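You operate a simulated robot arm through the tools that you are given. There is no shell and no other tool.

Carry out the task below with a simulated robot arm. There is one attempt and no reset: what you move stays moved.

JOB
Fill clear tub 59 with sand to about its line, then lift it off the turntable onto the table.
Fine: lock the turntable before you feed; free it after, turn it one step on and leave it free; the other tubs stay empty on the turntable. Set down upright: what you pick out.

It is judged by the outcome, as a careful person would: the job done as asked, and still so three seconds after it is handed in. It fails if anything else is knocked over, pushed out of place, dropped, spilled or broken.

ROBOT AND FRAMES
A 7-joint arm with a two-finger parallel gripper, fixed in place. Base frame: the origin is at the foot of the arm, x ahead of it, y to its left, z up; the work surface is at about z = 0. Lengths are in m, angles in degrees, forces in N, time in s.
With the tool pointing down near the work surface it reaches from about 0.22 to 0.58 m from the base axis. Its first joint turns from -66.0 to 66.0 degrees. Payload 2.5 kg.
Tool frame: the origin (TCP) lies between the finger pads and is the grasp point; the fingertips stand 0.023 m ahead of it; z points along the fingers, y is the line along which they close. Largest opening 0.094 m; finger width 0.038, thickness 0.01; the body of the gripper, 0.054 by 0.096 m, starts 0.039 m behind the TCP.
Orientation is told as [roll, pitch, yaw] about the base's x, y, z axes, in that order, counted from this pose: with the fingers straight down and closing along the base's y, the tool's x points along the base's -x, its y along +y and its z along -z.

CONTROLS
- The arm moves only by the tool jog_arm. Its argument "rows" is text: rows parted by semicolons, each of 7 numbers parted by spaces: the shift along the tool's x, y, z in units of 20 mm (1.0 is 20 mm), then the turn, a rotation vector about the tool's x, y, z in units of 8 degrees (1.0 is 8 degrees), then the gripper command, from -1 (fully open) to 1 (shut), values between in proportion. In form: x y z ax ay az grip; .... A call has 1 to 20 rows; each row shifts and turns the commanded pose from where the row before left it, along the tool's axes as they then stand. A call with a number of a shift or a turn outside -1 to 1 is refused whole. Each row takes 0.2 s and may step no farther than 0.05 m and 8.6 degrees from the row before; otherwise, or with a gripper value out of range, the whole call is refused. Where a pose cannot be reached the arm comes as near as it can. A force on the tool above 40 N (or 10 N above the force at the start of the call, whichever is more), or a blocked arm, ends the call early, and 0.2 s more pass. Each finger travels about 0.108 m/s and halts on what it meets, pressing with about 30 N; the grip force reading is that of the motor and also rises with nothing between the fingers. The clock runs only during rows and for 0.2 s after the last one: add rows that do not move to give the fingers time. It gives the time, the measured TCP pose, the force on the tool (base axes), the opening and the grip force at its end, in the units of the frame above (readings bear some noise), with the torque about the TCP (base axes, N m) and any sound that the robot's microphone picked up, and new pictures: "show" is both (left out), scene, wrist or none.
- Cameras (640 x 400 px; columns grow to the right, rows downward): "scene" is fixed at [0.1164, -0.4017, 0.5513]; the picture's right is [0.85, -0.53, 0.00], its down [-0.25, -0.40, -0.88] and it looks along [0.46, 0.75, -0.47] (base axes); focal length 312 px, centre (320, 200). "wrist" rides on the gripper at [0.086, 0.016, -0.074] in the tool frame; the picture's right is [-0.18, 0.98, 0.00], its down [-0.58, -0.11, -0.81] and it looks along [-0.79, -0.15, 0.59] (tool axes); focal length 243 px, centre (320, 200). There is no depth. A picture from a camera that has moved, and an enlarged one, comes with that camera's place and axes in the base frame and with its lens.
- zoom(camera, box): a new picture of the part [left, top, right, bottom] of that camera's present view, enlarged. The clock stands still meanwhile.
- close_job(): hands the job in; it is judged then, once.

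Nothing tells you positions but the pictures and the camera data. Unless the task says otherwise, let go and move clear before handing in.

The tools are called after "Request:" by a JSON object that holds its "name" and its "arguments". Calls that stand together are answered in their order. jog_arm: Moves the arm, as the interface text tells. Its arguments: {"type":"object","properties":{"rows":{"type":"string"},"show":{"type":"string","enum":["both","scene","wrist","none"]}},"required":["rows"]} The other tools are called the same way: zoom (camera, box) takes an enlarged picture of a part of a camera's view; close_job () hands the job in.

At the start:

```text
time_s: 0.0
position: [0.4269, 0.0283, 0.3812]
orientation: [0.0, 0.2, 0.0]
wrist_force: [0.7, 0.4, 0.5]
wrist_torque: [-0.01, 0.01, 0.0]
opening: 0.0942
finger_force: 0.1
```

scene: 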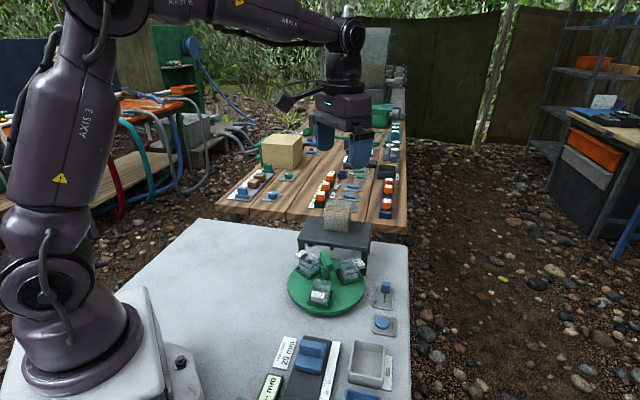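
wrist: 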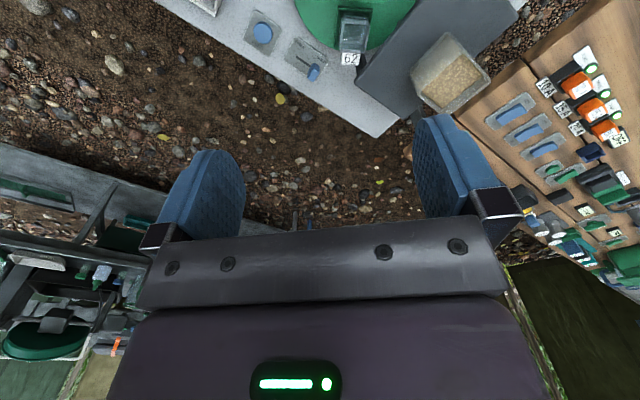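

I see a white table with a green turntable carrying clear tubs, a hopper with sand over it, a blue button and a lever at its side. I'll zoom in on these to read them before moving.

Request:
{"name": "zoom", "arguments": {"camera": "scene", "box": [260, 190, 420, 330]}}

Request:
{"name": "zoom", "arguments": {"camera": "scene", "box": [240, 300, 420, 400]}}

Request:
{"name": "zoom", "arguments": {"camera": "wrist", "box": [180, 0, 520, 140]}}

```text
2.86 times, centred on (340, 260) of scene
camera zoom: at [0.1164, -0.4017, 0.5513], right [0.85, -0.53, 0.0], down [-0.25, -0.4, -0.88], along [0.46, 0.75, -0.47], focal length 892 px, centre (263, 29)
```

zoom: 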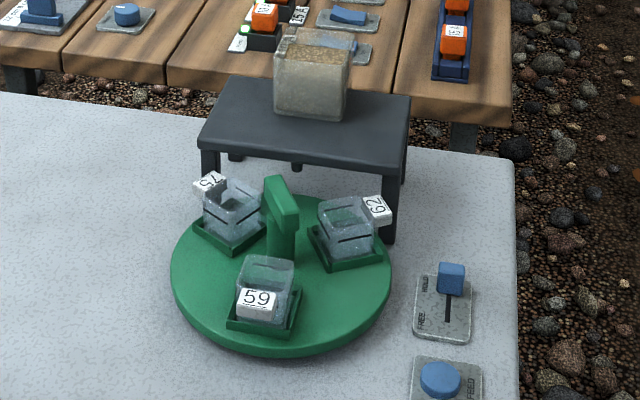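

```text
3.56 times, centred on (330, 350) of scene
camera zoom: at [0.1164, -0.4017, 0.5513], right [0.85, -0.53, 0.0], down [-0.25, -0.4, -0.88], along [0.46, 0.75, -0.47], focal length 1110 px, centre (284, -333)
```

zoom: 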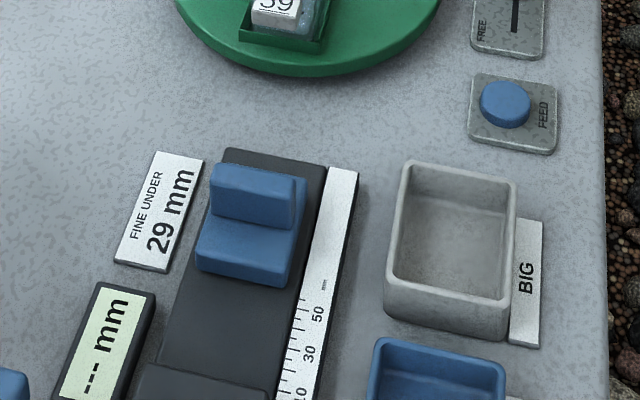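

```text
1.88 times, centred on (350, 70) of wrist
camera zoom: at [0.3418, 0.0446, 0.4558], right [0.18, 0.98, 0.0], down [0.58, -0.11, 0.81], along [0.79, -0.15, -0.59], focal length 457 px, centre (264, 445)
```

zoom: 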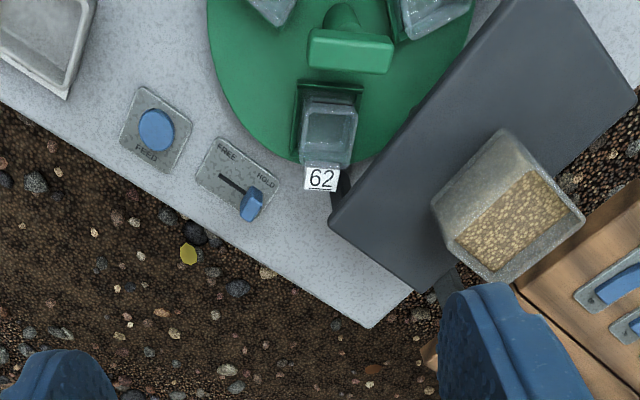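

The turntable sits at about (0.43, 0.08) with three tubs on it. The gantry and sand nozzle are on its far side, and the FREE/HOLD slider and FEED button are to the right. I'll zoom further to see the details.

Request:
{"name": "zoom", "arguments": {"camera": "scene", "box": [285, 225, 375, 315]}}

Request:
{"name": "zoom", "arguments": {"camera": "scene", "box": [355, 270, 405, 340]}}

Request:
{"name": "zoom", "arguments": {"camera": "scene", "box": [290, 190, 380, 250]}}

Request:
{"name": "zoom", "arguments": {"camera": "wrist", "box": [230, 0, 430, 110]}}

```text
4.44 times, centred on (330, 270) of scene
camera zoom: at [0.1164, -0.4017, 0.5513], right [0.85, -0.53, 0.0], down [-0.25, -0.4, -0.88], along [0.46, 0.75, -0.47], focal length 1388 px, centre (276, -111)
```

zoom: 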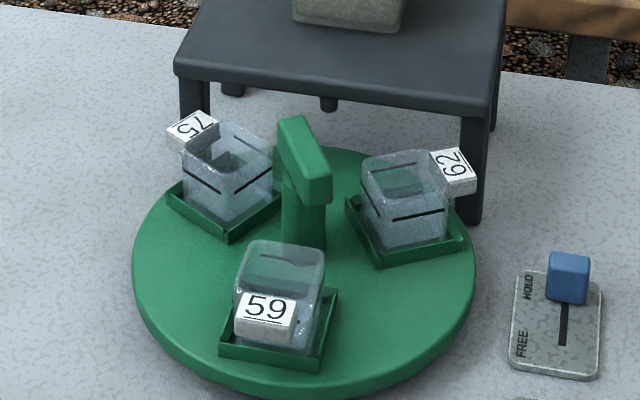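

```text
5.71 times, centred on (380, 305) of scene
camera zoom: at [0.1164, -0.4017, 0.5513], right [0.85, -0.53, 0.0], down [-0.25, -0.4, -0.88], along [0.46, 0.75, -0.47], focal length 1785 px, centre (-23, -400)
```

zoom: 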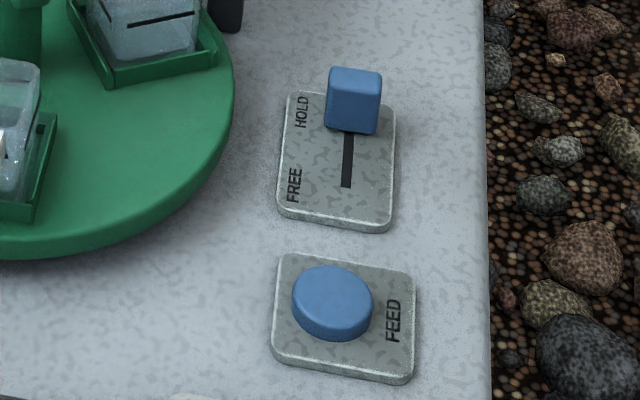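

```text
6.67 times, centred on (335, 220) of scene
camera zoom: at [0.1164, -0.4017, 0.5513], right [0.85, -0.53, 0.0], down [-0.25, -0.4, -0.88], along [0.46, 0.75, -0.47], focal length 2082 px, centre (220, 67)
```

zoom: 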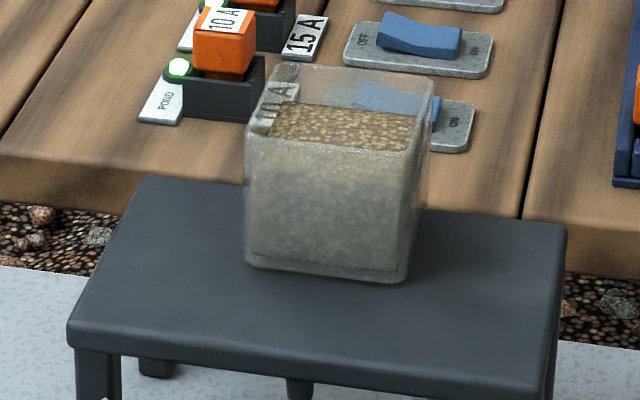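

```text
3.20 times, centred on (330, 55) of wrist
camera zoom: at [0.3418, 0.0446, 0.4558], right [0.18, 0.98, 0.0], down [0.58, -0.11, 0.81], along [0.79, -0.15, -0.59], focal length 776 px, centre (288, 664)
```

zoom: 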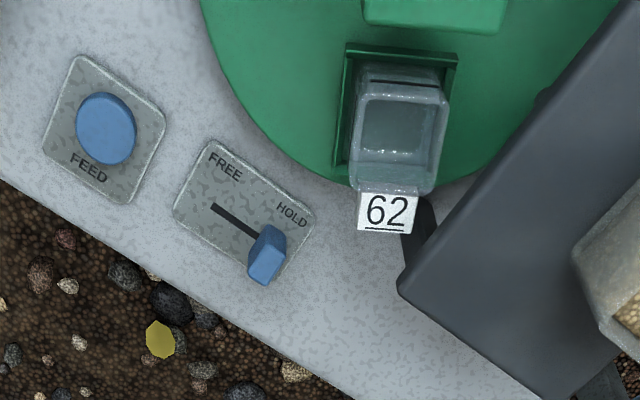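

The slider knob is at about (0.547, -0.008) and is at its HOLD end. I'll move above it, turned 45° so the camera stays over free table, and look.

Request:
{"name": "jog_arm", "arguments": {"rows": "-0.545 -0.164 1 0 0 0 0.1;-0.545 -0.164 1 0 0 0 0.1;-0.545 -0.164 1 0 0 0 0.1;-0.545 -0.164 1 0 0 0 0.1;-0.545 -0.164 1 0 0 0 0.1;-0.545 -0.164 1 0 0 0 0.1;-0.545 -0.164 1 0 0 0 0.1;-0.545 -0.164 1 0 0 0 0.1;-0.545 -0.164 1 0 0 0 0.1;-0.545 -0.164 1 0 0 0 0.1;-0.545 -0.164 1 0 0 0 0.1;0 0 0 0 0 -0.9375 0.1;0 0 0 0 0 -0.9375 0.1;0 0 0 0 0 -0.9375 0.1;0 0 0 0 0 -0.9375 0.1;0 0 0 0 0 -0.9375 0.1;0 0 0 0 0 -0.9375 0.1", "show": "both"}}

```text
time_s: 3.6
position: [0.5469, -0.0082, 0.161]
orientation: [0.0, 0.0, 45.2]
wrist_force: [0.3, 0.8, -0.1]
wrist_torque: [0.0, 0.01, -0.02]
opening: 0.0424
finger_force: 0.0
camera wrist: at [0.4758, -0.0576, 0.2358], right [-0.57, 0.82, 0.0], down [0.49, 0.34, 0.81], along [0.66, 0.46, -0.59], focal length 243 px, centre (320, 200)
```

scene: 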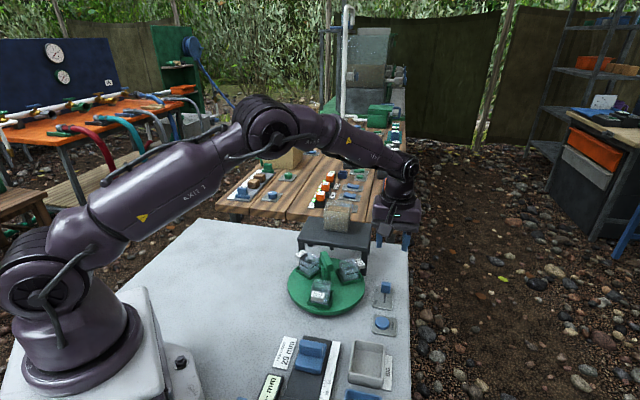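
wrist: 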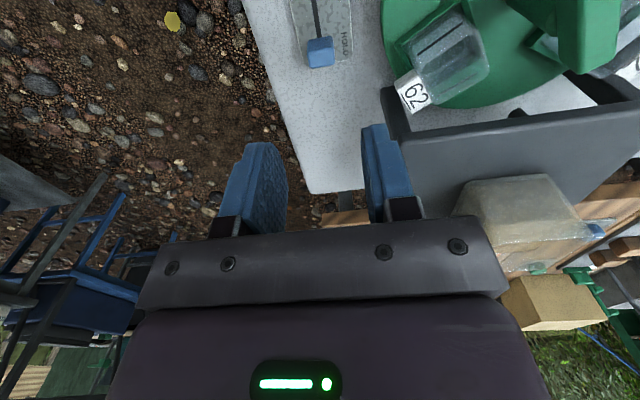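

The slider knob is confirmed at about (0.549, -0.006), with its slot running at 45° towards FREE. I'll come down around it, slightly to the FREE side so the gripper body clears the gantry corner, and close.

Request:
{"name": "jog_arm", "arguments": {"rows": "0.34 0 1 0 0 0 0.1;0 0 1 0 0 0 0.1;0 0 1 0 0 0 0.1;0 0 1 0 0 0 0.1;0 0 1 0 0 0 0.1;0 0 0.6 0 0 0 0.1;0 0 0.6 0 0 0 0.1", "show": "both"}}

```text
time_s: 5.2
position: [0.5428, -0.0134, 0.0375]
orientation: [0.1, 0.0, 44.9]
wrist_force: [0.6, 0.1, -0.7]
wrist_torque: [0.0, 0.01, -0.01]
opening: 0.0423
finger_force: 0.0
camera wrist: at [0.4707, -0.0634, 0.1124], right [-0.56, 0.83, 0.0], down [0.49, 0.33, 0.81], along [0.67, 0.46, -0.59], focal length 243 px, centre (320, 200)
```

scene: 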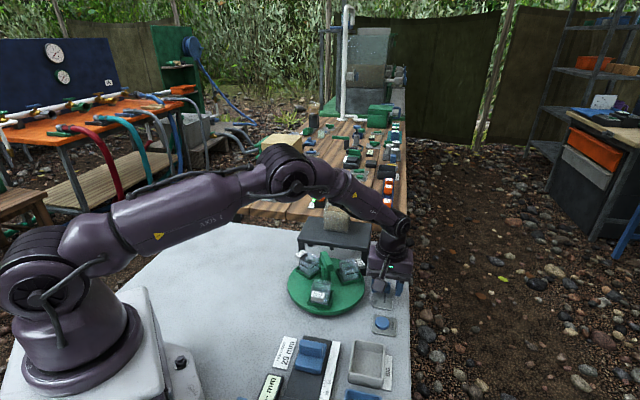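
wrist: 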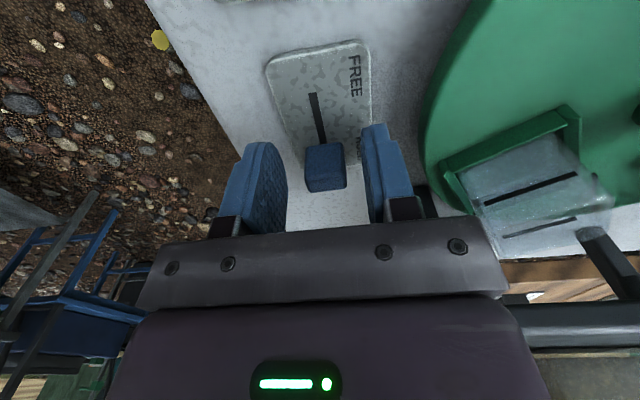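

The knob is between the fingers. I'll close on it and slide it towards FREE.

Request:
{"name": "jog_arm", "arguments": {"rows": "0 0 0 0 0 0 0.7;0 0 0 0 0 0 0.7;0 0 0 0 0 0 0.7;0.4 0 0 0 0 0 0.7;0.4 0 0 0 0 0 0.7;0.3 0 0 0 0 0 0.7;0 0 0 0 0 0 0.7", "show": "wrist"}}

```text
time_s: 6.8
position: [0.5273, -0.0282, 0.0365]
orientation: [0.1, -0.2, 45.0]
wrist_force: [-14.4, 14.5, 11.2]
wrist_torque: [0.38, -0.07, 0.15]
opening: 0.021
finger_force: 44.6
camera wrist: at [0.4553, -0.0772, 0.1121], right [-0.56, 0.83, 0.0], down [0.49, 0.33, 0.81], along [0.66, 0.46, -0.59], focal length 243 px, centre (320, 200)
```

wrist: 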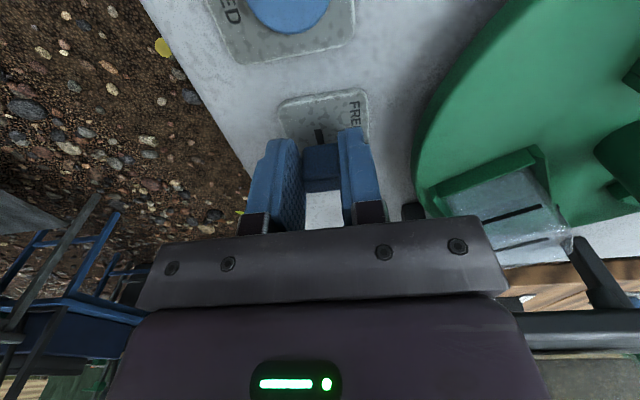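

The knob is following and some slot is still left ahead of it. I'll go on towards FREE, easing the sideways load a little.

Request:
{"name": "jog_arm", "arguments": {"rows": "0 0.1 0 0 0 0 0.7;0.25 0 0 0 0 0 0.7;0.25 0 0 0 0 0 0.7;0.2 0 0 0 0 0 0.7;0 0 0 0 0 0 0.7", "show": "wrist"}}

```text
time_s: 8.0
position: [0.5156, -0.0378, 0.0376]
orientation: [-0.2, 0.0, 44.9]
wrist_force: [4.3, -2.5, -7.5]
wrist_torque: [0.32, -0.36, -0.02]
opening: 0.021
finger_force: 44.6
camera wrist: at [0.4438, -0.0875, 0.1121], right [-0.56, 0.83, 0.0], down [0.49, 0.34, 0.81], along [0.67, 0.45, -0.59], focal length 243 px, centre (320, 200)
```

wrist: 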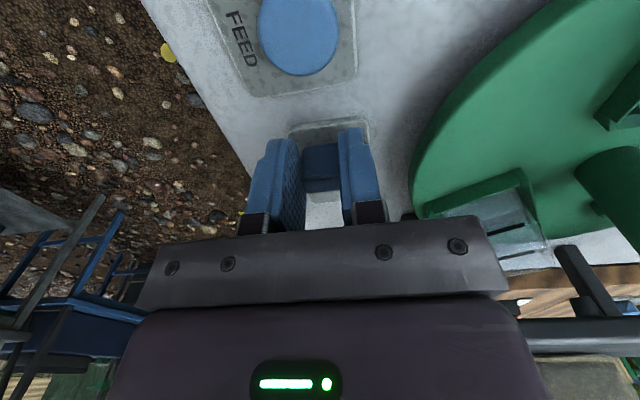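

The knob moved along with the gripper and no end stop has been felt yet. I'll push a bit further to find the stop.

Request:
{"name": "jog_arm", "arguments": {"rows": "0.15 0 0 0 0 0 0.7;0.15 0 0 0 0 0 0.7;0 0 0 0 0 0 0.7", "show": "both"}}

Request:
{"name": "zoom", "arguments": {"camera": "wrist", "box": [240, 60, 440, 220]}}

```text
time_s: 8.6
position: [0.5145, -0.0395, 0.0385]
orientation: [-0.4, -0.7, 45.0]
wrist_force: [8.4, 0.6, -8.4]
wrist_torque: [0.04, 0.15, -0.08]
opening: 0.0208
finger_force: 44.6
stopped in row 3: the force on the tool passed its limit at 43 N (the readings are from after the stop); the commanded pose is now the measured one
camera wrist: at [0.4424, -0.0888, 0.1112], right [-0.57, 0.82, -0.01], down [0.48, 0.33, 0.81], along [0.67, 0.46, -0.58], focal length 243 px, centre (320, 200)
```

scene: 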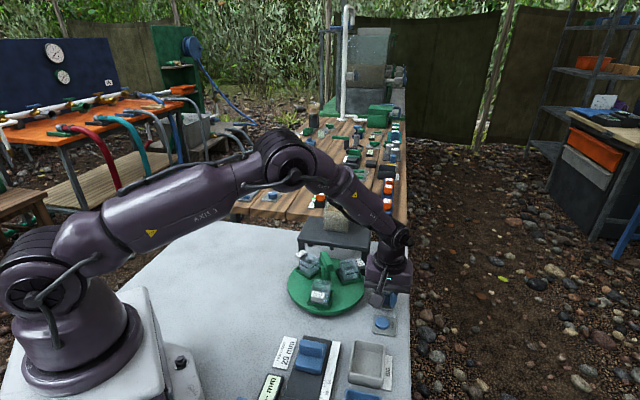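
wrist: 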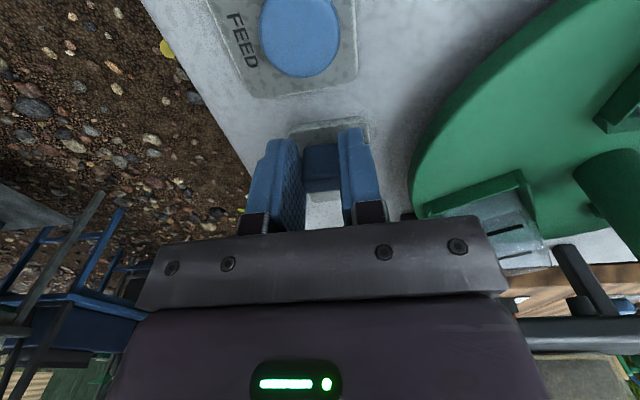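

```text
2.50 times, centred on (340, 140) of wrist
camera zoom: at [0.4424, -0.0888, 0.1112], right [-0.57, 0.82, -0.01], down [0.48, 0.33, 0.81], along [0.67, 0.46, -0.58], focal length 606 px, centre (270, 350)
```

zoom: 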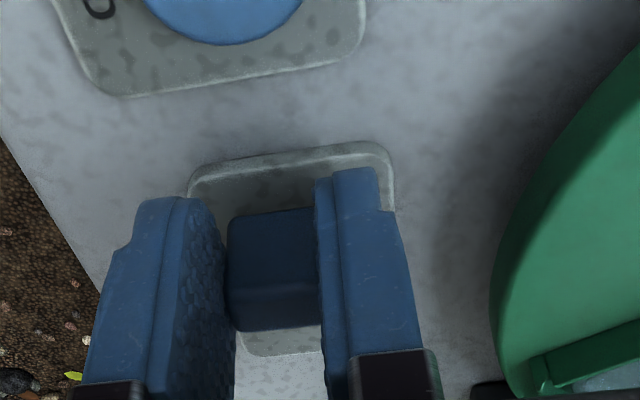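

The slider is at the FREE stop. I'll open, lift, and move above the turntable's handle, turned so the fingers close across the bar.

Request:
{"name": "jog_arm", "arguments": {"rows": "0 0 0 0 0 0 0.1;0 0 0 0 0 0 0.1;0 0 -0.5 0 0 0 0.1;0 0 -1 0 0 0 0.1;0 0 -1 0 0 0 0.1;0 0 -1 0 0 0 0.1;0 0 -1 0 0 0 0.1;0 0 -1 0 0 0 0.1;0 0 -1 0 0 0 0.1;0 0 -1 0 0 0 0.1;0 0 -1 0 0 0 0.1", "show": "both"}}

Request:
{"name": "zoom", "arguments": {"camera": "scene", "box": [355, 270, 405, 340]}}

```text
time_s: 11.0
position: [0.5119, -0.0396, 0.2089]
orientation: [-0.4, -0.5, 45.0]
wrist_force: [-0.1, 0.2, 0.0]
wrist_torque: [0.02, 0.02, -0.01]
opening: 0.0422
finger_force: 0.0
camera wrist: at [0.4392, -0.09, 0.2814], right [-0.56, 0.83, 0.0], down [0.48, 0.33, 0.81], along [0.67, 0.46, -0.58], focal length 243 px, centre (320, 200)
```

scene: 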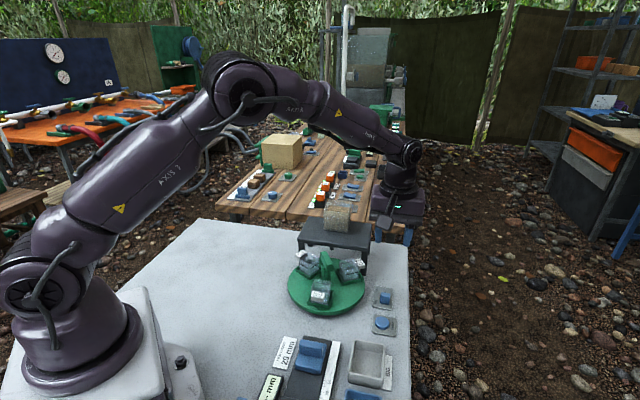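
wrist: 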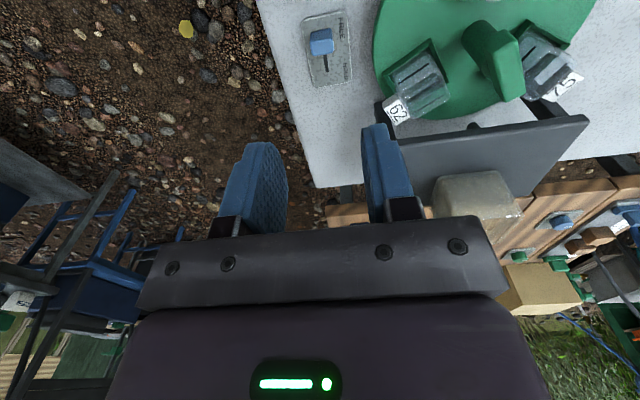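

```text
5.71 times, centred on (380, 305) of scene
camera zoom: at [0.1164, -0.4017, 0.5513], right [0.85, -0.53, 0.0], down [-0.25, -0.4, -0.88], along [0.46, 0.75, -0.47], focal length 1785 px, centre (-23, -400)
```

zoom: 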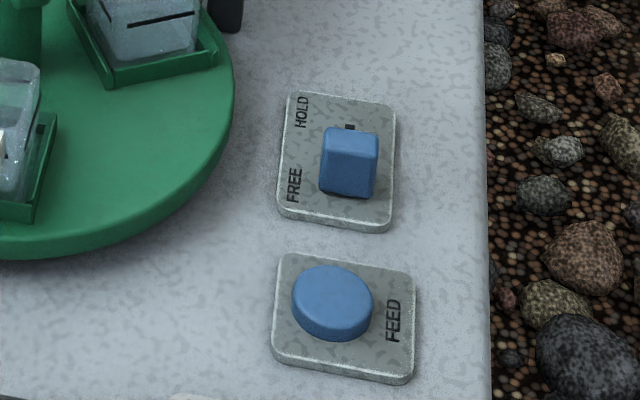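

The slider now stands at FREE. Next I'll move above the turntable handle, turn to about 76° yaw, and look at it closely.

Request:
{"name": "jog_arm", "arguments": {"rows": "0 0 0 -0.05 0.06 0 -0.1;-0.13 0.88 0 0 0 0 -0.1;-0.13 0.88 0 0 0 0 -0.1;-0.13 0.88 0 0 0 0 -0.1;-0.13 0.88 0 0 0 0 -0.1;-0.13 0.88 0 0 0 0 -0.1;-0.13 0.88 0 0 0 0 -0.1;-0.13 0.88 0 0 0 0 -0.1;-0.13 0.88 0 0 0 0 -0.1;0 0 0 0 0 -0.97 -0.1;0 0 0 0 0 -0.97 -0.1;0 0 0 0 0 -0.97 -0.1;0 0 0 0 0 -0.97 -0.1;0 0 0 0 0 0 -0.1", "show": "both"}}

Request:
{"name": "zoom", "arguments": {"camera": "wrist", "box": [200, 0, 460, 160]}}

```text
time_s: 14.0
position: [0.4283, 0.073, 0.2076]
orientation: [0.0, -0.1, 76.2]
wrist_force: [0.4, 0.2, -0.3]
wrist_torque: [-0.03, 0.0, -0.02]
opening: 0.052
finger_force: 0.0
camera wrist: at [0.3922, -0.0063, 0.2822], right [-0.91, 0.41, 0.0], down [0.24, 0.54, 0.81], along [0.33, 0.73, -0.59], focal length 243 px, centre (320, 200)
```

scene: 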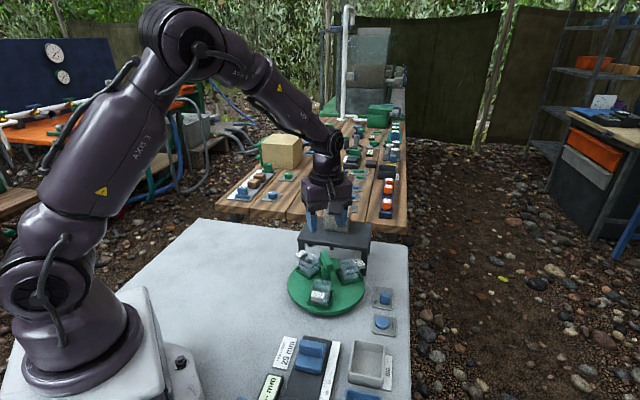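
wrist: 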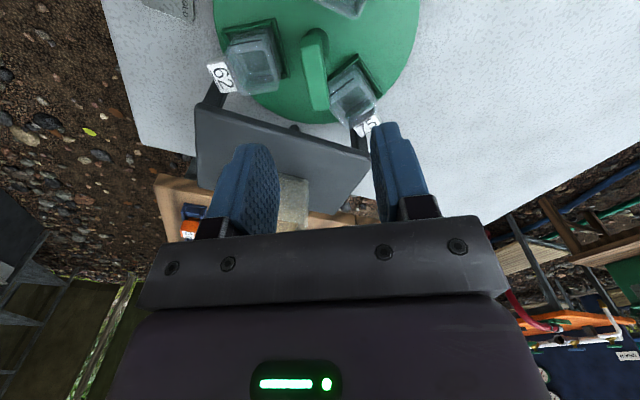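

```text
2.46 times, centred on (330, 80) of wrist
camera zoom: at [0.3922, -0.0063, 0.2822], right [-0.91, 0.41, 0.0], down [0.24, 0.54, 0.81], along [0.33, 0.73, -0.59], focal length 597 px, centre (295, 495)
```

zoom: 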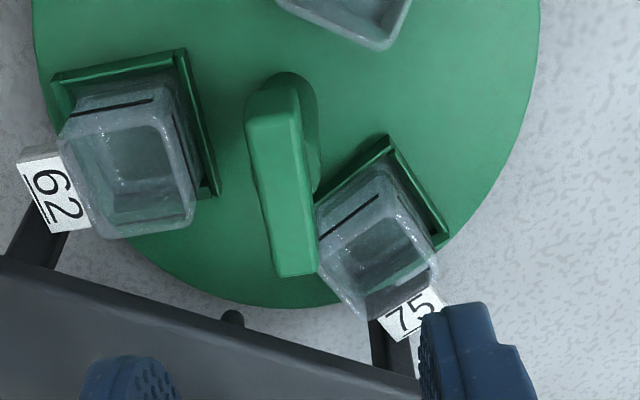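

The handle bar is centred at about (0.434, 0.079) with its top at about 0.09 and lies along 75°. I'll come down over it, keeping the fingertips above the tubs' rims, and then close.

Request:
{"name": "jog_arm", "arguments": {"rows": "-0.36 -0.2 1 0 0 0 -0.1;0 0 1 0 0 0 -0.1;0 0 1 0 0 0 -0.1;0 0 1 0 0 0 -0.1;0 0 0.8 0 0 0 -0.1;0 0 0.8 0 0 0 -0.1;0 0 0 0 0 0 -0.1", "show": "both"}}

Request:
{"name": "zoom", "arguments": {"camera": "scene", "box": [270, 200, 390, 320]}}

```text
time_s: 15.6
position: [0.4323, 0.0811, 0.0968]
orientation: [-0.1, -0.1, 76.2]
wrist_force: [0.1, 0.4, -0.4]
wrist_torque: [-0.01, -0.01, 0.0]
opening: 0.0516
finger_force: 0.0
camera wrist: at [0.3968, 0.0007, 0.1706], right [-0.91, 0.42, 0.0], down [0.24, 0.54, 0.81], along [0.34, 0.73, -0.59], focal length 243 px, centre (320, 200)
```

scene: 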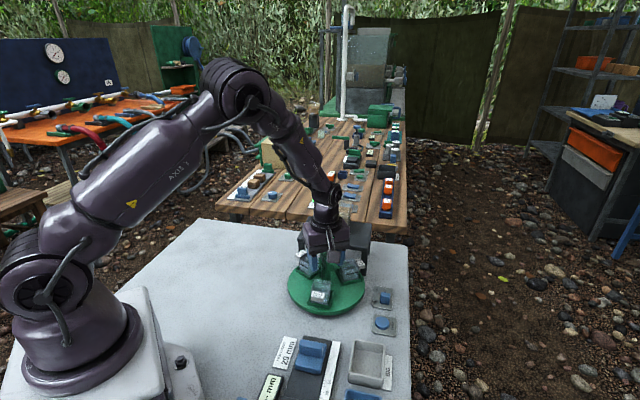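
wrist: 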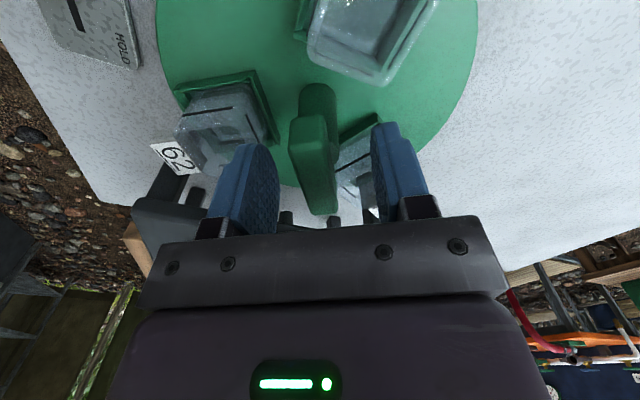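

```text
3.33 times, centred on (330, 260) of scene
camera zoom: at [0.1164, -0.4017, 0.5513], right [0.85, -0.53, 0.0], down [-0.25, -0.4, -0.88], along [0.46, 0.75, -0.47], focal length 1041 px, centre (287, 0)
```

zoom: 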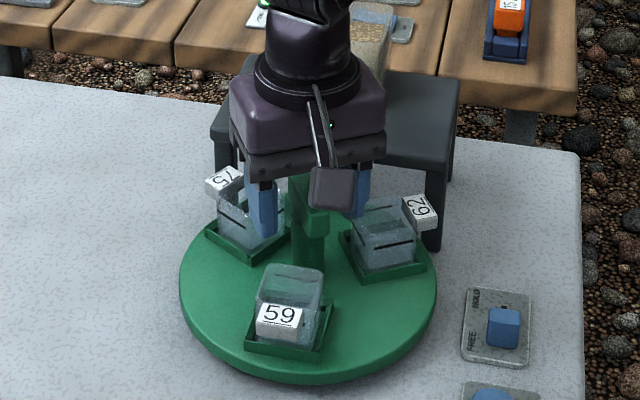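

The fingers straddle the bar, and the post sits right under the TCP. I'll grip it and turn the turntable slowly clockwise a little as a test.

Request:
{"name": "jog_arm", "arguments": {"rows": "0.08 -0.11 0.15 0 0 0 -0.1;0 0 0 0 0 0 0.85;0 0 0 0 0 0 0.85;0 0 0 0 0 0 0.85;0 0 0 0 0 0.3 0.85;0 0 0 0 0 0.5 0.85;0 0 0 0 0 0.5 0.85;0 0 0 0 0 0.5 0.85;0 0 0 0 0 0 0.85", "show": "both"}}

Request:
{"name": "zoom", "arguments": {"camera": "scene", "box": [270, 200, 390, 320]}}

```text
time_s: 17.6
position: [0.4326, 0.0788, 0.0927]
orientation: [0.2, 0.1, 61.7]
wrist_force: [-26.7, 1.5, 25.4]
wrist_torque: [0.81, 0.11, 0.1]
opening: 0.0235
finger_force: 44.5
camera wrist: at [0.3793, 0.0104, 0.1679], right [-0.78, 0.63, 0.0], down [0.37, 0.46, 0.81], along [0.5, 0.63, -0.59], focal length 243 px, centre (320, 200)
```

scene: 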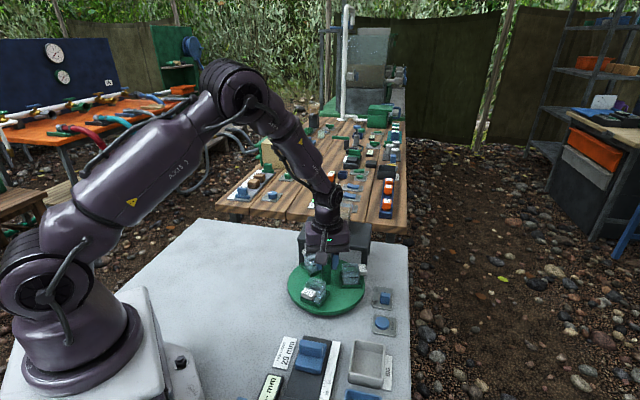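
wrist: 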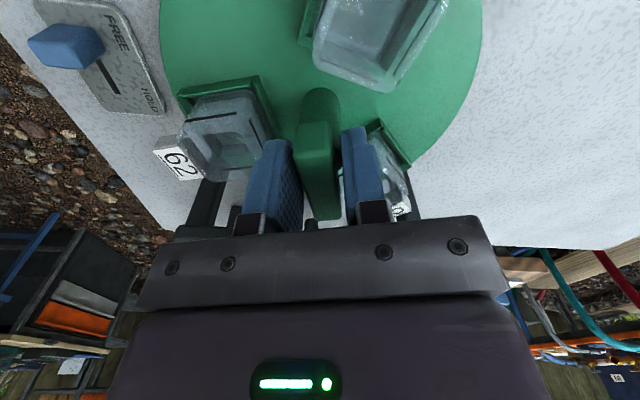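

```text
3.33 times, centred on (330, 260) of scene
camera zoom: at [0.1163, -0.4018, 0.5513], right [0.85, -0.53, 0.0], down [-0.25, -0.4, -0.88], along [0.46, 0.75, -0.47], focal length 1041 px, centre (287, 0)
```

zoom: 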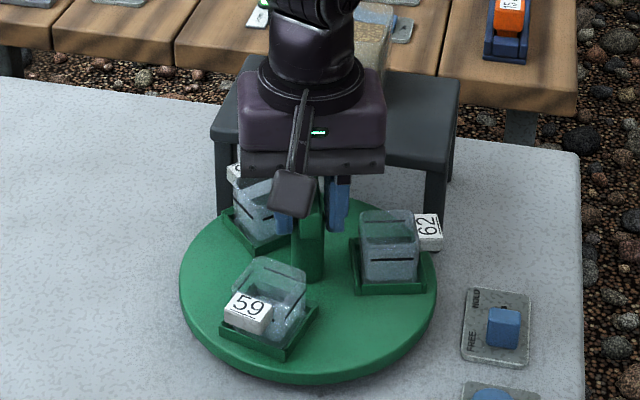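

The turntable turns freely with the handle. There is some side load from a small misalignment, so I'll ease it and go on turning slowly.

Request:
{"name": "jog_arm", "arguments": {"rows": "0.05 0.1 -0.1 0 0 0 0.85;0 0 0 0 0 0.5 0.85;0 0 0 0 0 0.5 0.85;0 0 0 0 0 0.5 0.85", "show": "wrist"}}

Request:
{"name": "zoom", "arguments": {"camera": "scene", "box": [270, 200, 390, 320]}}

```text
time_s: 18.6
position: [0.4321, 0.0791, 0.0947]
orientation: [0.0, -0.1, 49.7]
wrist_force: [12.1, 10.9, -33.9]
wrist_torque: [0.19, -0.36, 0.0]
opening: 0.0235
finger_force: 45.0
camera wrist: at [0.3649, 0.0233, 0.1686], right [-0.63, 0.78, 0.0], down [0.46, 0.37, 0.81], along [0.63, 0.51, -0.59], focal length 243 px, centre (320, 200)
```

wrist: 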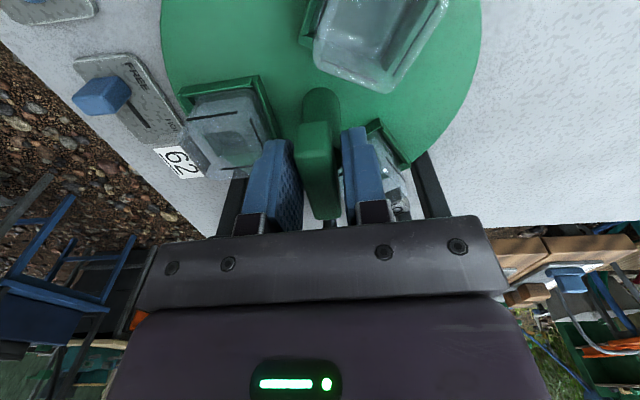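

```text
3.33 times, centred on (330, 260) of scene
camera zoom: at [0.1165, -0.4017, 0.5513], right [0.85, -0.53, 0.0], down [-0.25, -0.4, -0.88], along [0.46, 0.75, -0.47], focal length 1041 px, centre (287, 0)
```

zoom: 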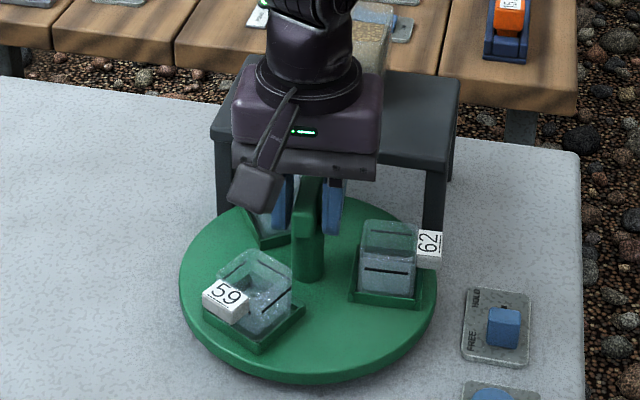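

It turns well, but the tight grip loads the arm. I'll loosen the fingers to just straddle the bar and keep turning.

Request:
{"name": "jog_arm", "arguments": {"rows": "0 0 0 0 0 0 0.38;0 0 0 0 0 0 0.38;0 0 0 0 0 0 0.38", "show": "wrist"}}

```text
time_s: 19.4
position: [0.432, 0.0774, 0.096]
orientation: [-0.1, -0.1, 49.7]
wrist_force: [0.1, -0.3, 0.3]
wrist_torque: [0.01, -0.03, 0.02]
opening: 0.0292
finger_force: 0.1
camera wrist: at [0.365, 0.0228, 0.1697], right [-0.63, 0.78, 0.0], down [0.46, 0.37, 0.81], along [0.63, 0.51, -0.59], focal length 243 px, centre (320, 200)
```

wrist: 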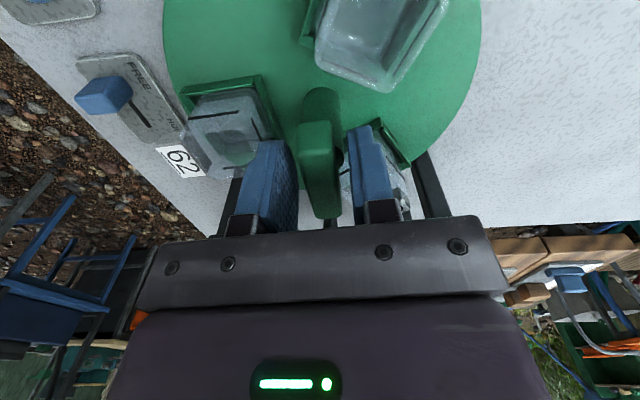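

The load is gone with the fingers loose. I'll centre on the post and keep turning clockwise.

Request:
{"name": "jog_arm", "arguments": {"rows": "-0.09 0 0.05 0 0 0 0.38;0 0 0 0 0 0.5 0.38;0 0 0 0 0 0.7 0.38;0 0 0 0 0 0.7 0.38;0 0 0 0 0 0.7 0.38;0 0 0 0 0 0.7 0.38;0 0 0 0 0 0.7 0.38;0 0 0 0 0 0.7 0.38;0 0 0 0 0 0.7 0.38;0 0 0 0 0 0 0.38", "show": "both"}}

Request:
{"name": "zoom", "arguments": {"camera": "scene", "box": [270, 200, 390, 320]}}

```text
time_s: 21.6
position: [0.433, 0.078, 0.0948]
orientation: [0.1, -0.2, 6.5]
wrist_force: [-0.6, -0.3, 0.3]
wrist_torque: [-0.02, 0.01, 0.01]
opening: 0.0292
finger_force: 0.2
camera wrist: at [0.347, 0.0864, 0.1687], right [0.07, 1.0, 0.0], down [0.59, -0.04, 0.81], along [0.8, -0.06, -0.59], focal length 243 px, centre (320, 200)
```

scene: 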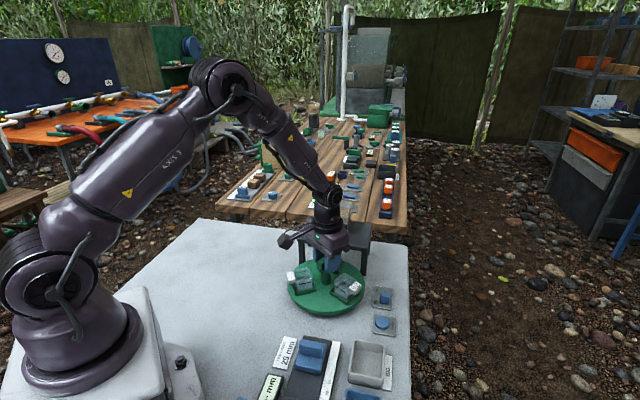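
wrist: 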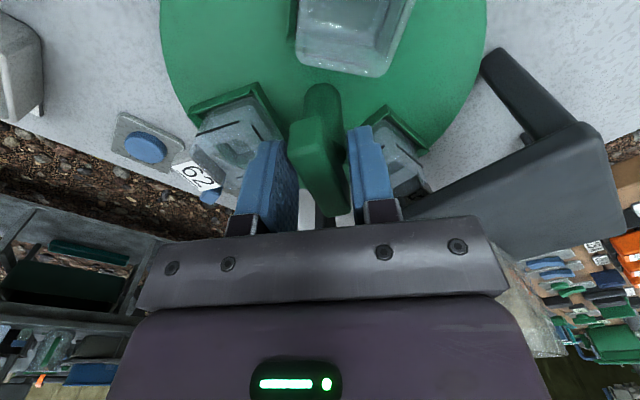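

```text
3.33 times, centred on (330, 260) of scene
camera zoom: at [0.1164, -0.4017, 0.5513], right [0.85, -0.53, 0.0], down [-0.25, -0.4, -0.88], along [0.46, 0.75, -0.47], focal length 1041 px, centre (287, 0)
```

zoom: 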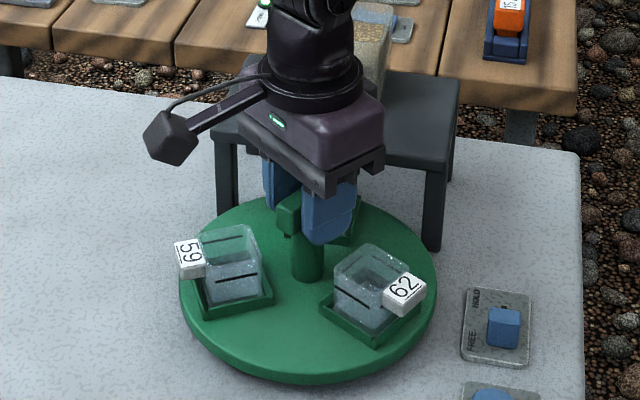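

It turns smoothly, and tub 59 is now on the left side. I'll keep turning clockwise and stop before the camera gets near the hopper.

Request:
{"name": "jog_arm", "arguments": {"rows": "0 0 0 0 0 0.5 0.38;0 0 0 0 0 0.7 0.38;0 0 0 0 0 0.7 0.38;0 0 0 0 0 0.7 0.38;0 0 0 0 0 0.7 0.38;0 0 0 0 0 0.7 0.38;0 0 0 0 0 0.7 0.38;0 0 0 0 0 0.7 0.38;0 0 0 0 0 0.7 0.38;0 0 0 0 0 0.7 0.38;0 0 0 0 0 0.5 0.38;0 0 0 0 0 0 0.38", "show": "both"}}

Request:
{"name": "zoom", "arguments": {"camera": "scene", "box": [270, 200, 390, 320]}}

```text
time_s: 23.1
position: [0.4293, 0.0825, 0.0939]
orientation: [-0.2, 0.6, -26.4]
wrist_force: [-6.7, -3.6, 6.0]
wrist_torque: [0.15, -0.64, 2.26]
opening: 0.0418
finger_force: 45.3
stopped in row 7: the force on the tool passed its limit at 42 N (the readings are from after the stop); the commanded pose is now the measured one
camera wrist: at [0.3615, 0.1358, 0.1691], right [0.6, 0.8, 0.0], down [0.48, -0.36, 0.8], along [0.64, -0.48, -0.6], focal length 243 px, centre (320, 200)
```

scene: 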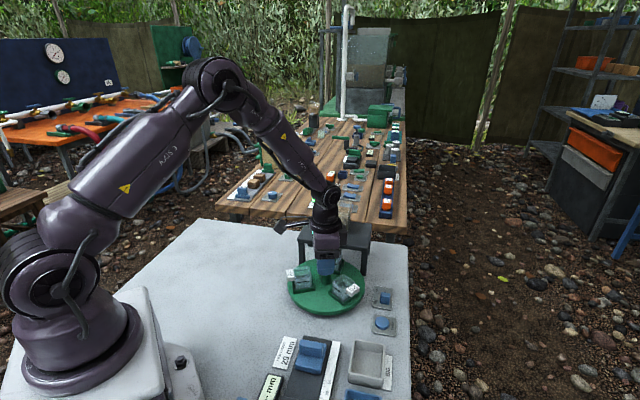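
wrist: 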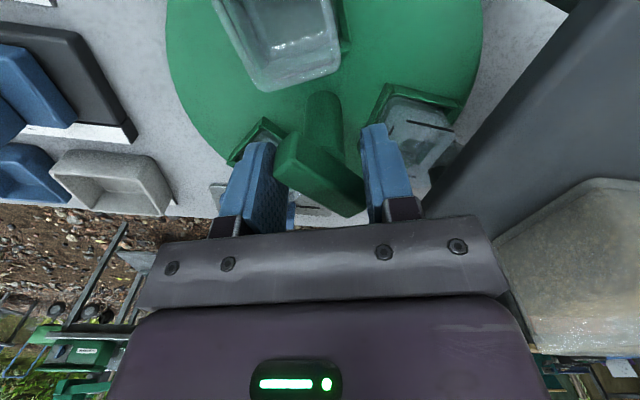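

```text
3.33 times, centred on (330, 260) of scene
camera zoom: at [0.1163, -0.4018, 0.5513], right [0.85, -0.53, 0.0], down [-0.25, -0.4, -0.88], along [0.46, 0.75, -0.47], focal length 1041 px, centre (287, 0)
```

zoom: 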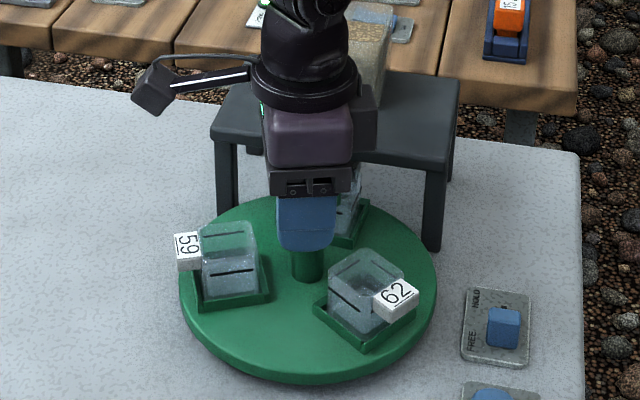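

The turntable stopped following after about 65° and the fingers were forced apart, so something is blocking it. I'll look closely before doing anything else.

Request:
{"name": "zoom", "arguments": {"camera": "wrist", "box": [360, 40, 560, 220]}}

Request:
{"name": "zoom", "arguments": {"camera": "scene", "box": [310, 220, 390, 290]}}

Request:
{"name": "zoom", "arguments": {"camera": "wrist", "box": [180, 60, 420, 230]}}

```text
2.22 times, centred on (460, 130) of wrist
camera zoom: at [0.3615, 0.1358, 0.1691], right [0.6, 0.8, 0.0], down [0.48, -0.36, 0.8], along [0.64, -0.48, -0.6], focal length 539 px, centre (9, 356)
```

zoom: 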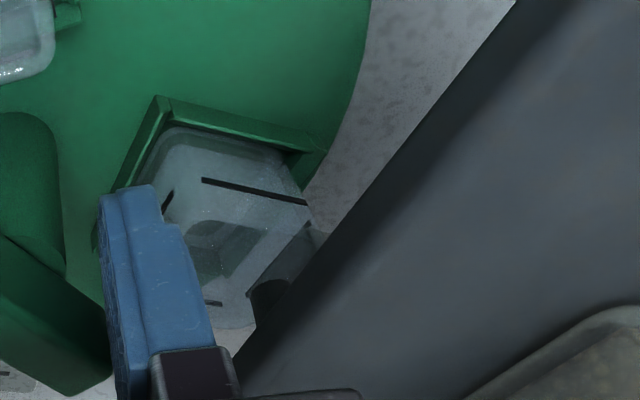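

```text
5.71 times, centred on (350, 255) of scene
camera zoom: at [0.1163, -0.4018, 0.5513], right [0.85, -0.53, 0.0], down [-0.25, -0.4, -0.88], along [0.46, 0.75, -0.47], focal length 1785 px, centre (149, -114)
```

zoom: 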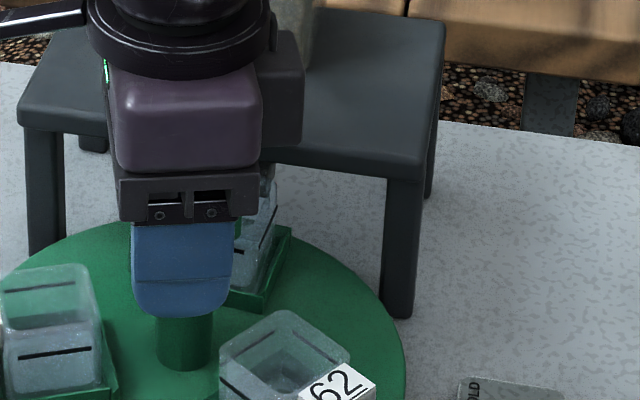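

```text
2.35 times, centred on (300, 145) of wrist
camera zoom: at [0.3615, 0.1358, 0.1691], right [0.6, 0.8, 0.0], down [0.48, -0.36, 0.8], along [0.64, -0.48, -0.6], focal length 571 px, centre (367, 329)
```

zoom: 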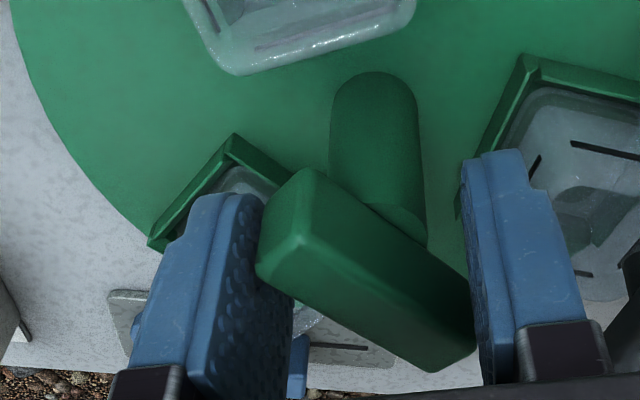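

Tub 75 has come to rest exactly under the nozzle, so this may be an index stop. I'll back the wrist off to relieve the bar, then test gently how the table moves from here.

Request:
{"name": "jog_arm", "arguments": {"rows": "0 0 0 0 0 0 -0.1;0 0 0 0 0 -0.8 -0.1;0 0 0 0 0 -0.8 -0.1;0 0 0 0 0 -0.8 -0.1;0 0 0 0 0 -0.8 -0.1;0 0 0 0 0 -0.8 -0.1;0 0 0 0 0 -0.8 -0.1;-0.145 -0.21 0 0.02 -0.07 0 -0.1;0 0 0 0 0 0 -0.1", "show": "both"}}

Request:
{"name": "zoom", "arguments": {"camera": "scene", "box": [270, 200, 390, 320]}}

Request:
{"name": "zoom", "arguments": {"camera": "wrist", "box": [180, 60, 520, 240]}}

```text
time_s: 25.1
position: [0.4341, 0.0796, 0.0938]
orientation: [0.2, -0.2, 11.6]
wrist_force: [-0.2, 0.1, 0.3]
wrist_torque: [0.02, -0.02, 0.04]
opening: 0.0518
finger_force: 0.1
camera wrist: at [0.3476, 0.0779, 0.1677], right [-0.02, 1.0, 0.0], down [0.59, 0.01, 0.81], along [0.81, 0.01, -0.59], focal length 243 px, centre (320, 200)
```

scene: 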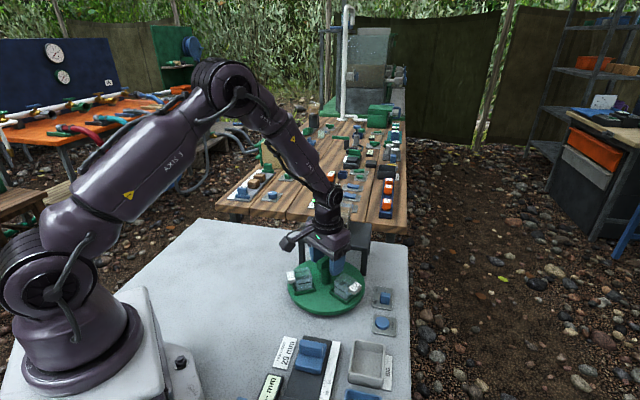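
wrist: 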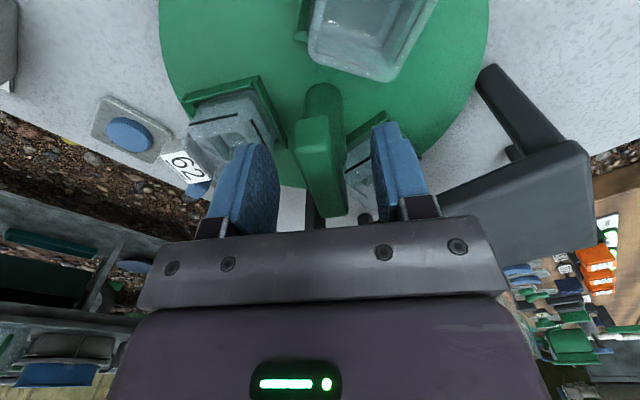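

```text
3.33 times, centred on (330, 260) of scene
camera zoom: at [0.1164, -0.4017, 0.5513], right [0.85, -0.53, 0.0], down [-0.25, -0.4, -0.88], along [0.46, 0.75, -0.47], focal length 1041 px, centre (287, 0)
```

zoom: 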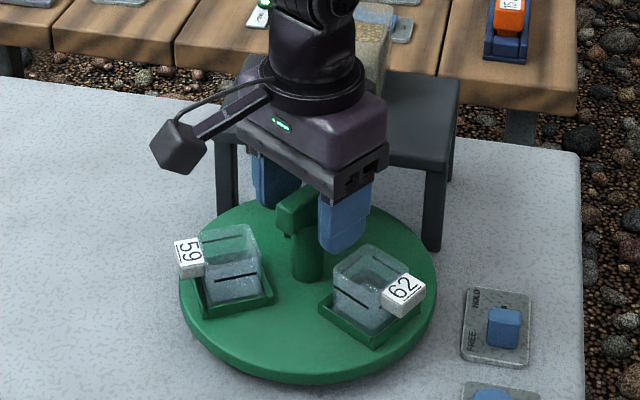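

```text
1.88 times, centred on (350, 150) of wrist
camera zoom: at [0.3476, 0.0779, 0.1677], right [-0.02, 1.0, 0.0], down [0.59, 0.01, 0.81], along [0.81, 0.01, -0.59], focal length 457 px, centre (264, 294)
```

zoom: 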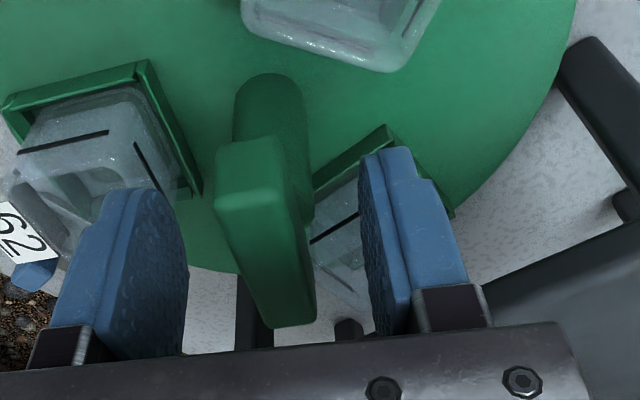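

The table sits at tub 75's station. I'll grip the bar firmly here and feel whether it turns further clockwise, in small steps.

Request:
{"name": "jog_arm", "arguments": {"rows": "0 0 0 0 0 0 0.3;0 0 0 0 0 0 0.7;0 0 0 0 0 0 0.7;0 0 0 0 0 0 0.7", "show": "none"}}

Request:
{"name": "jog_arm", "arguments": {"rows": "0 0 0 0 0 0.3 0.7;0 0 0 0 0 0.3 0.7;0 0 0 0 0 0 0.7", "show": "wrist"}}

```text
time_s: 26.1
position: [0.4349, 0.0795, 0.094]
orientation: [0.4, -0.2, 11.6]
wrist_force: [-2.4, 14.5, -2.4]
wrist_torque: [0.16, 0.04, -0.04]
opening: 0.0238
finger_force: 44.4
```

```text
time_s: 26.9
position: [0.4351, 0.0811, 0.0926]
orientation: [0.4, -0.2, 6.7]
wrist_force: [12.5, 20.0, -17.7]
wrist_torque: [0.16, 0.49, 0.02]
opening: 0.0236
finger_force: 44.9
camera wrist: at [0.3472, 0.087, 0.1676], right [0.07, 1.0, 0.01], down [0.59, -0.04, 0.81], along [0.81, -0.05, -0.59], focal length 243 px, centre (320, 200)
```

wrist: 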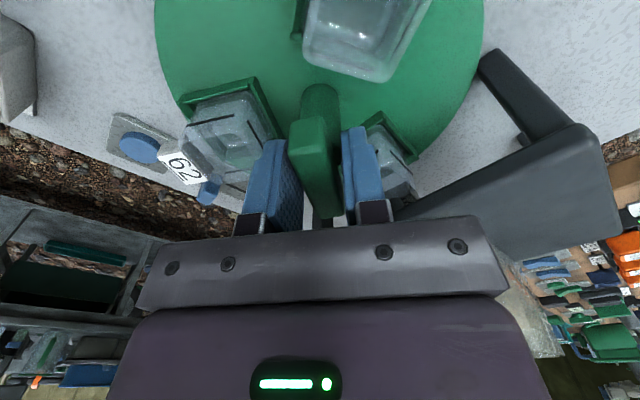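

It did turn another 5° with almost no torque. I'll ease the side load and continue in small steps.

Request:
{"name": "jog_arm", "arguments": {"rows": "-0.04 0.06 0.03 0 0 0 0.7;0 0 0 0 0 0.3 0.7;0 0 0 0 0 0.3 0.7;0 0 0 0 0 0 0.7", "show": "wrist"}}

Request:
{"name": "zoom", "arguments": {"camera": "scene", "box": [270, 200, 390, 320]}}

```text
time_s: 27.9
position: [0.435, 0.0815, 0.0933]
orientation: [0.2, 0.2, 1.9]
wrist_force: [-12.0, 13.6, 6.5]
wrist_torque: [0.16, 0.73, 0.13]
opening: 0.0232
finger_force: 44.5
camera wrist: at [0.3483, 0.0946, 0.1682], right [0.15, 0.99, 0.0], down [0.59, -0.09, 0.8], along [0.8, -0.12, -0.59], focal length 243 px, centre (320, 200)
```

wrist: 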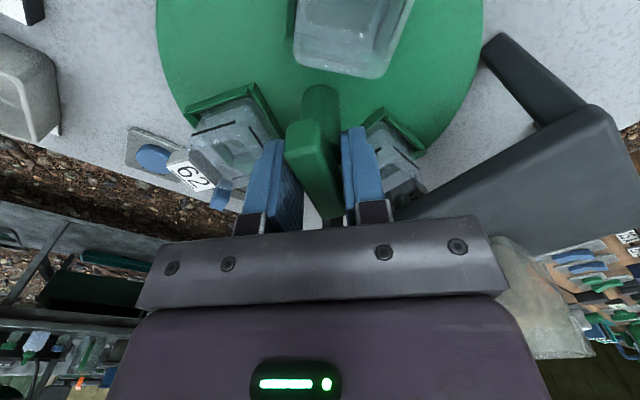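

```text
3.33 times, centred on (330, 260) of scene
camera zoom: at [0.1164, -0.4017, 0.5513], right [0.85, -0.53, 0.0], down [-0.25, -0.4, -0.88], along [0.46, 0.75, -0.47], focal length 1041 px, centre (287, 0)
```

zoom: 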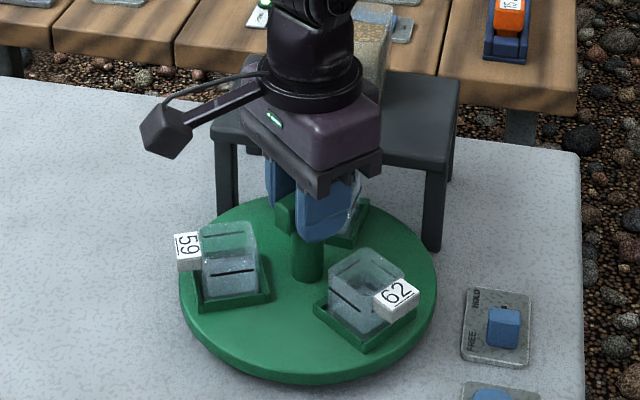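

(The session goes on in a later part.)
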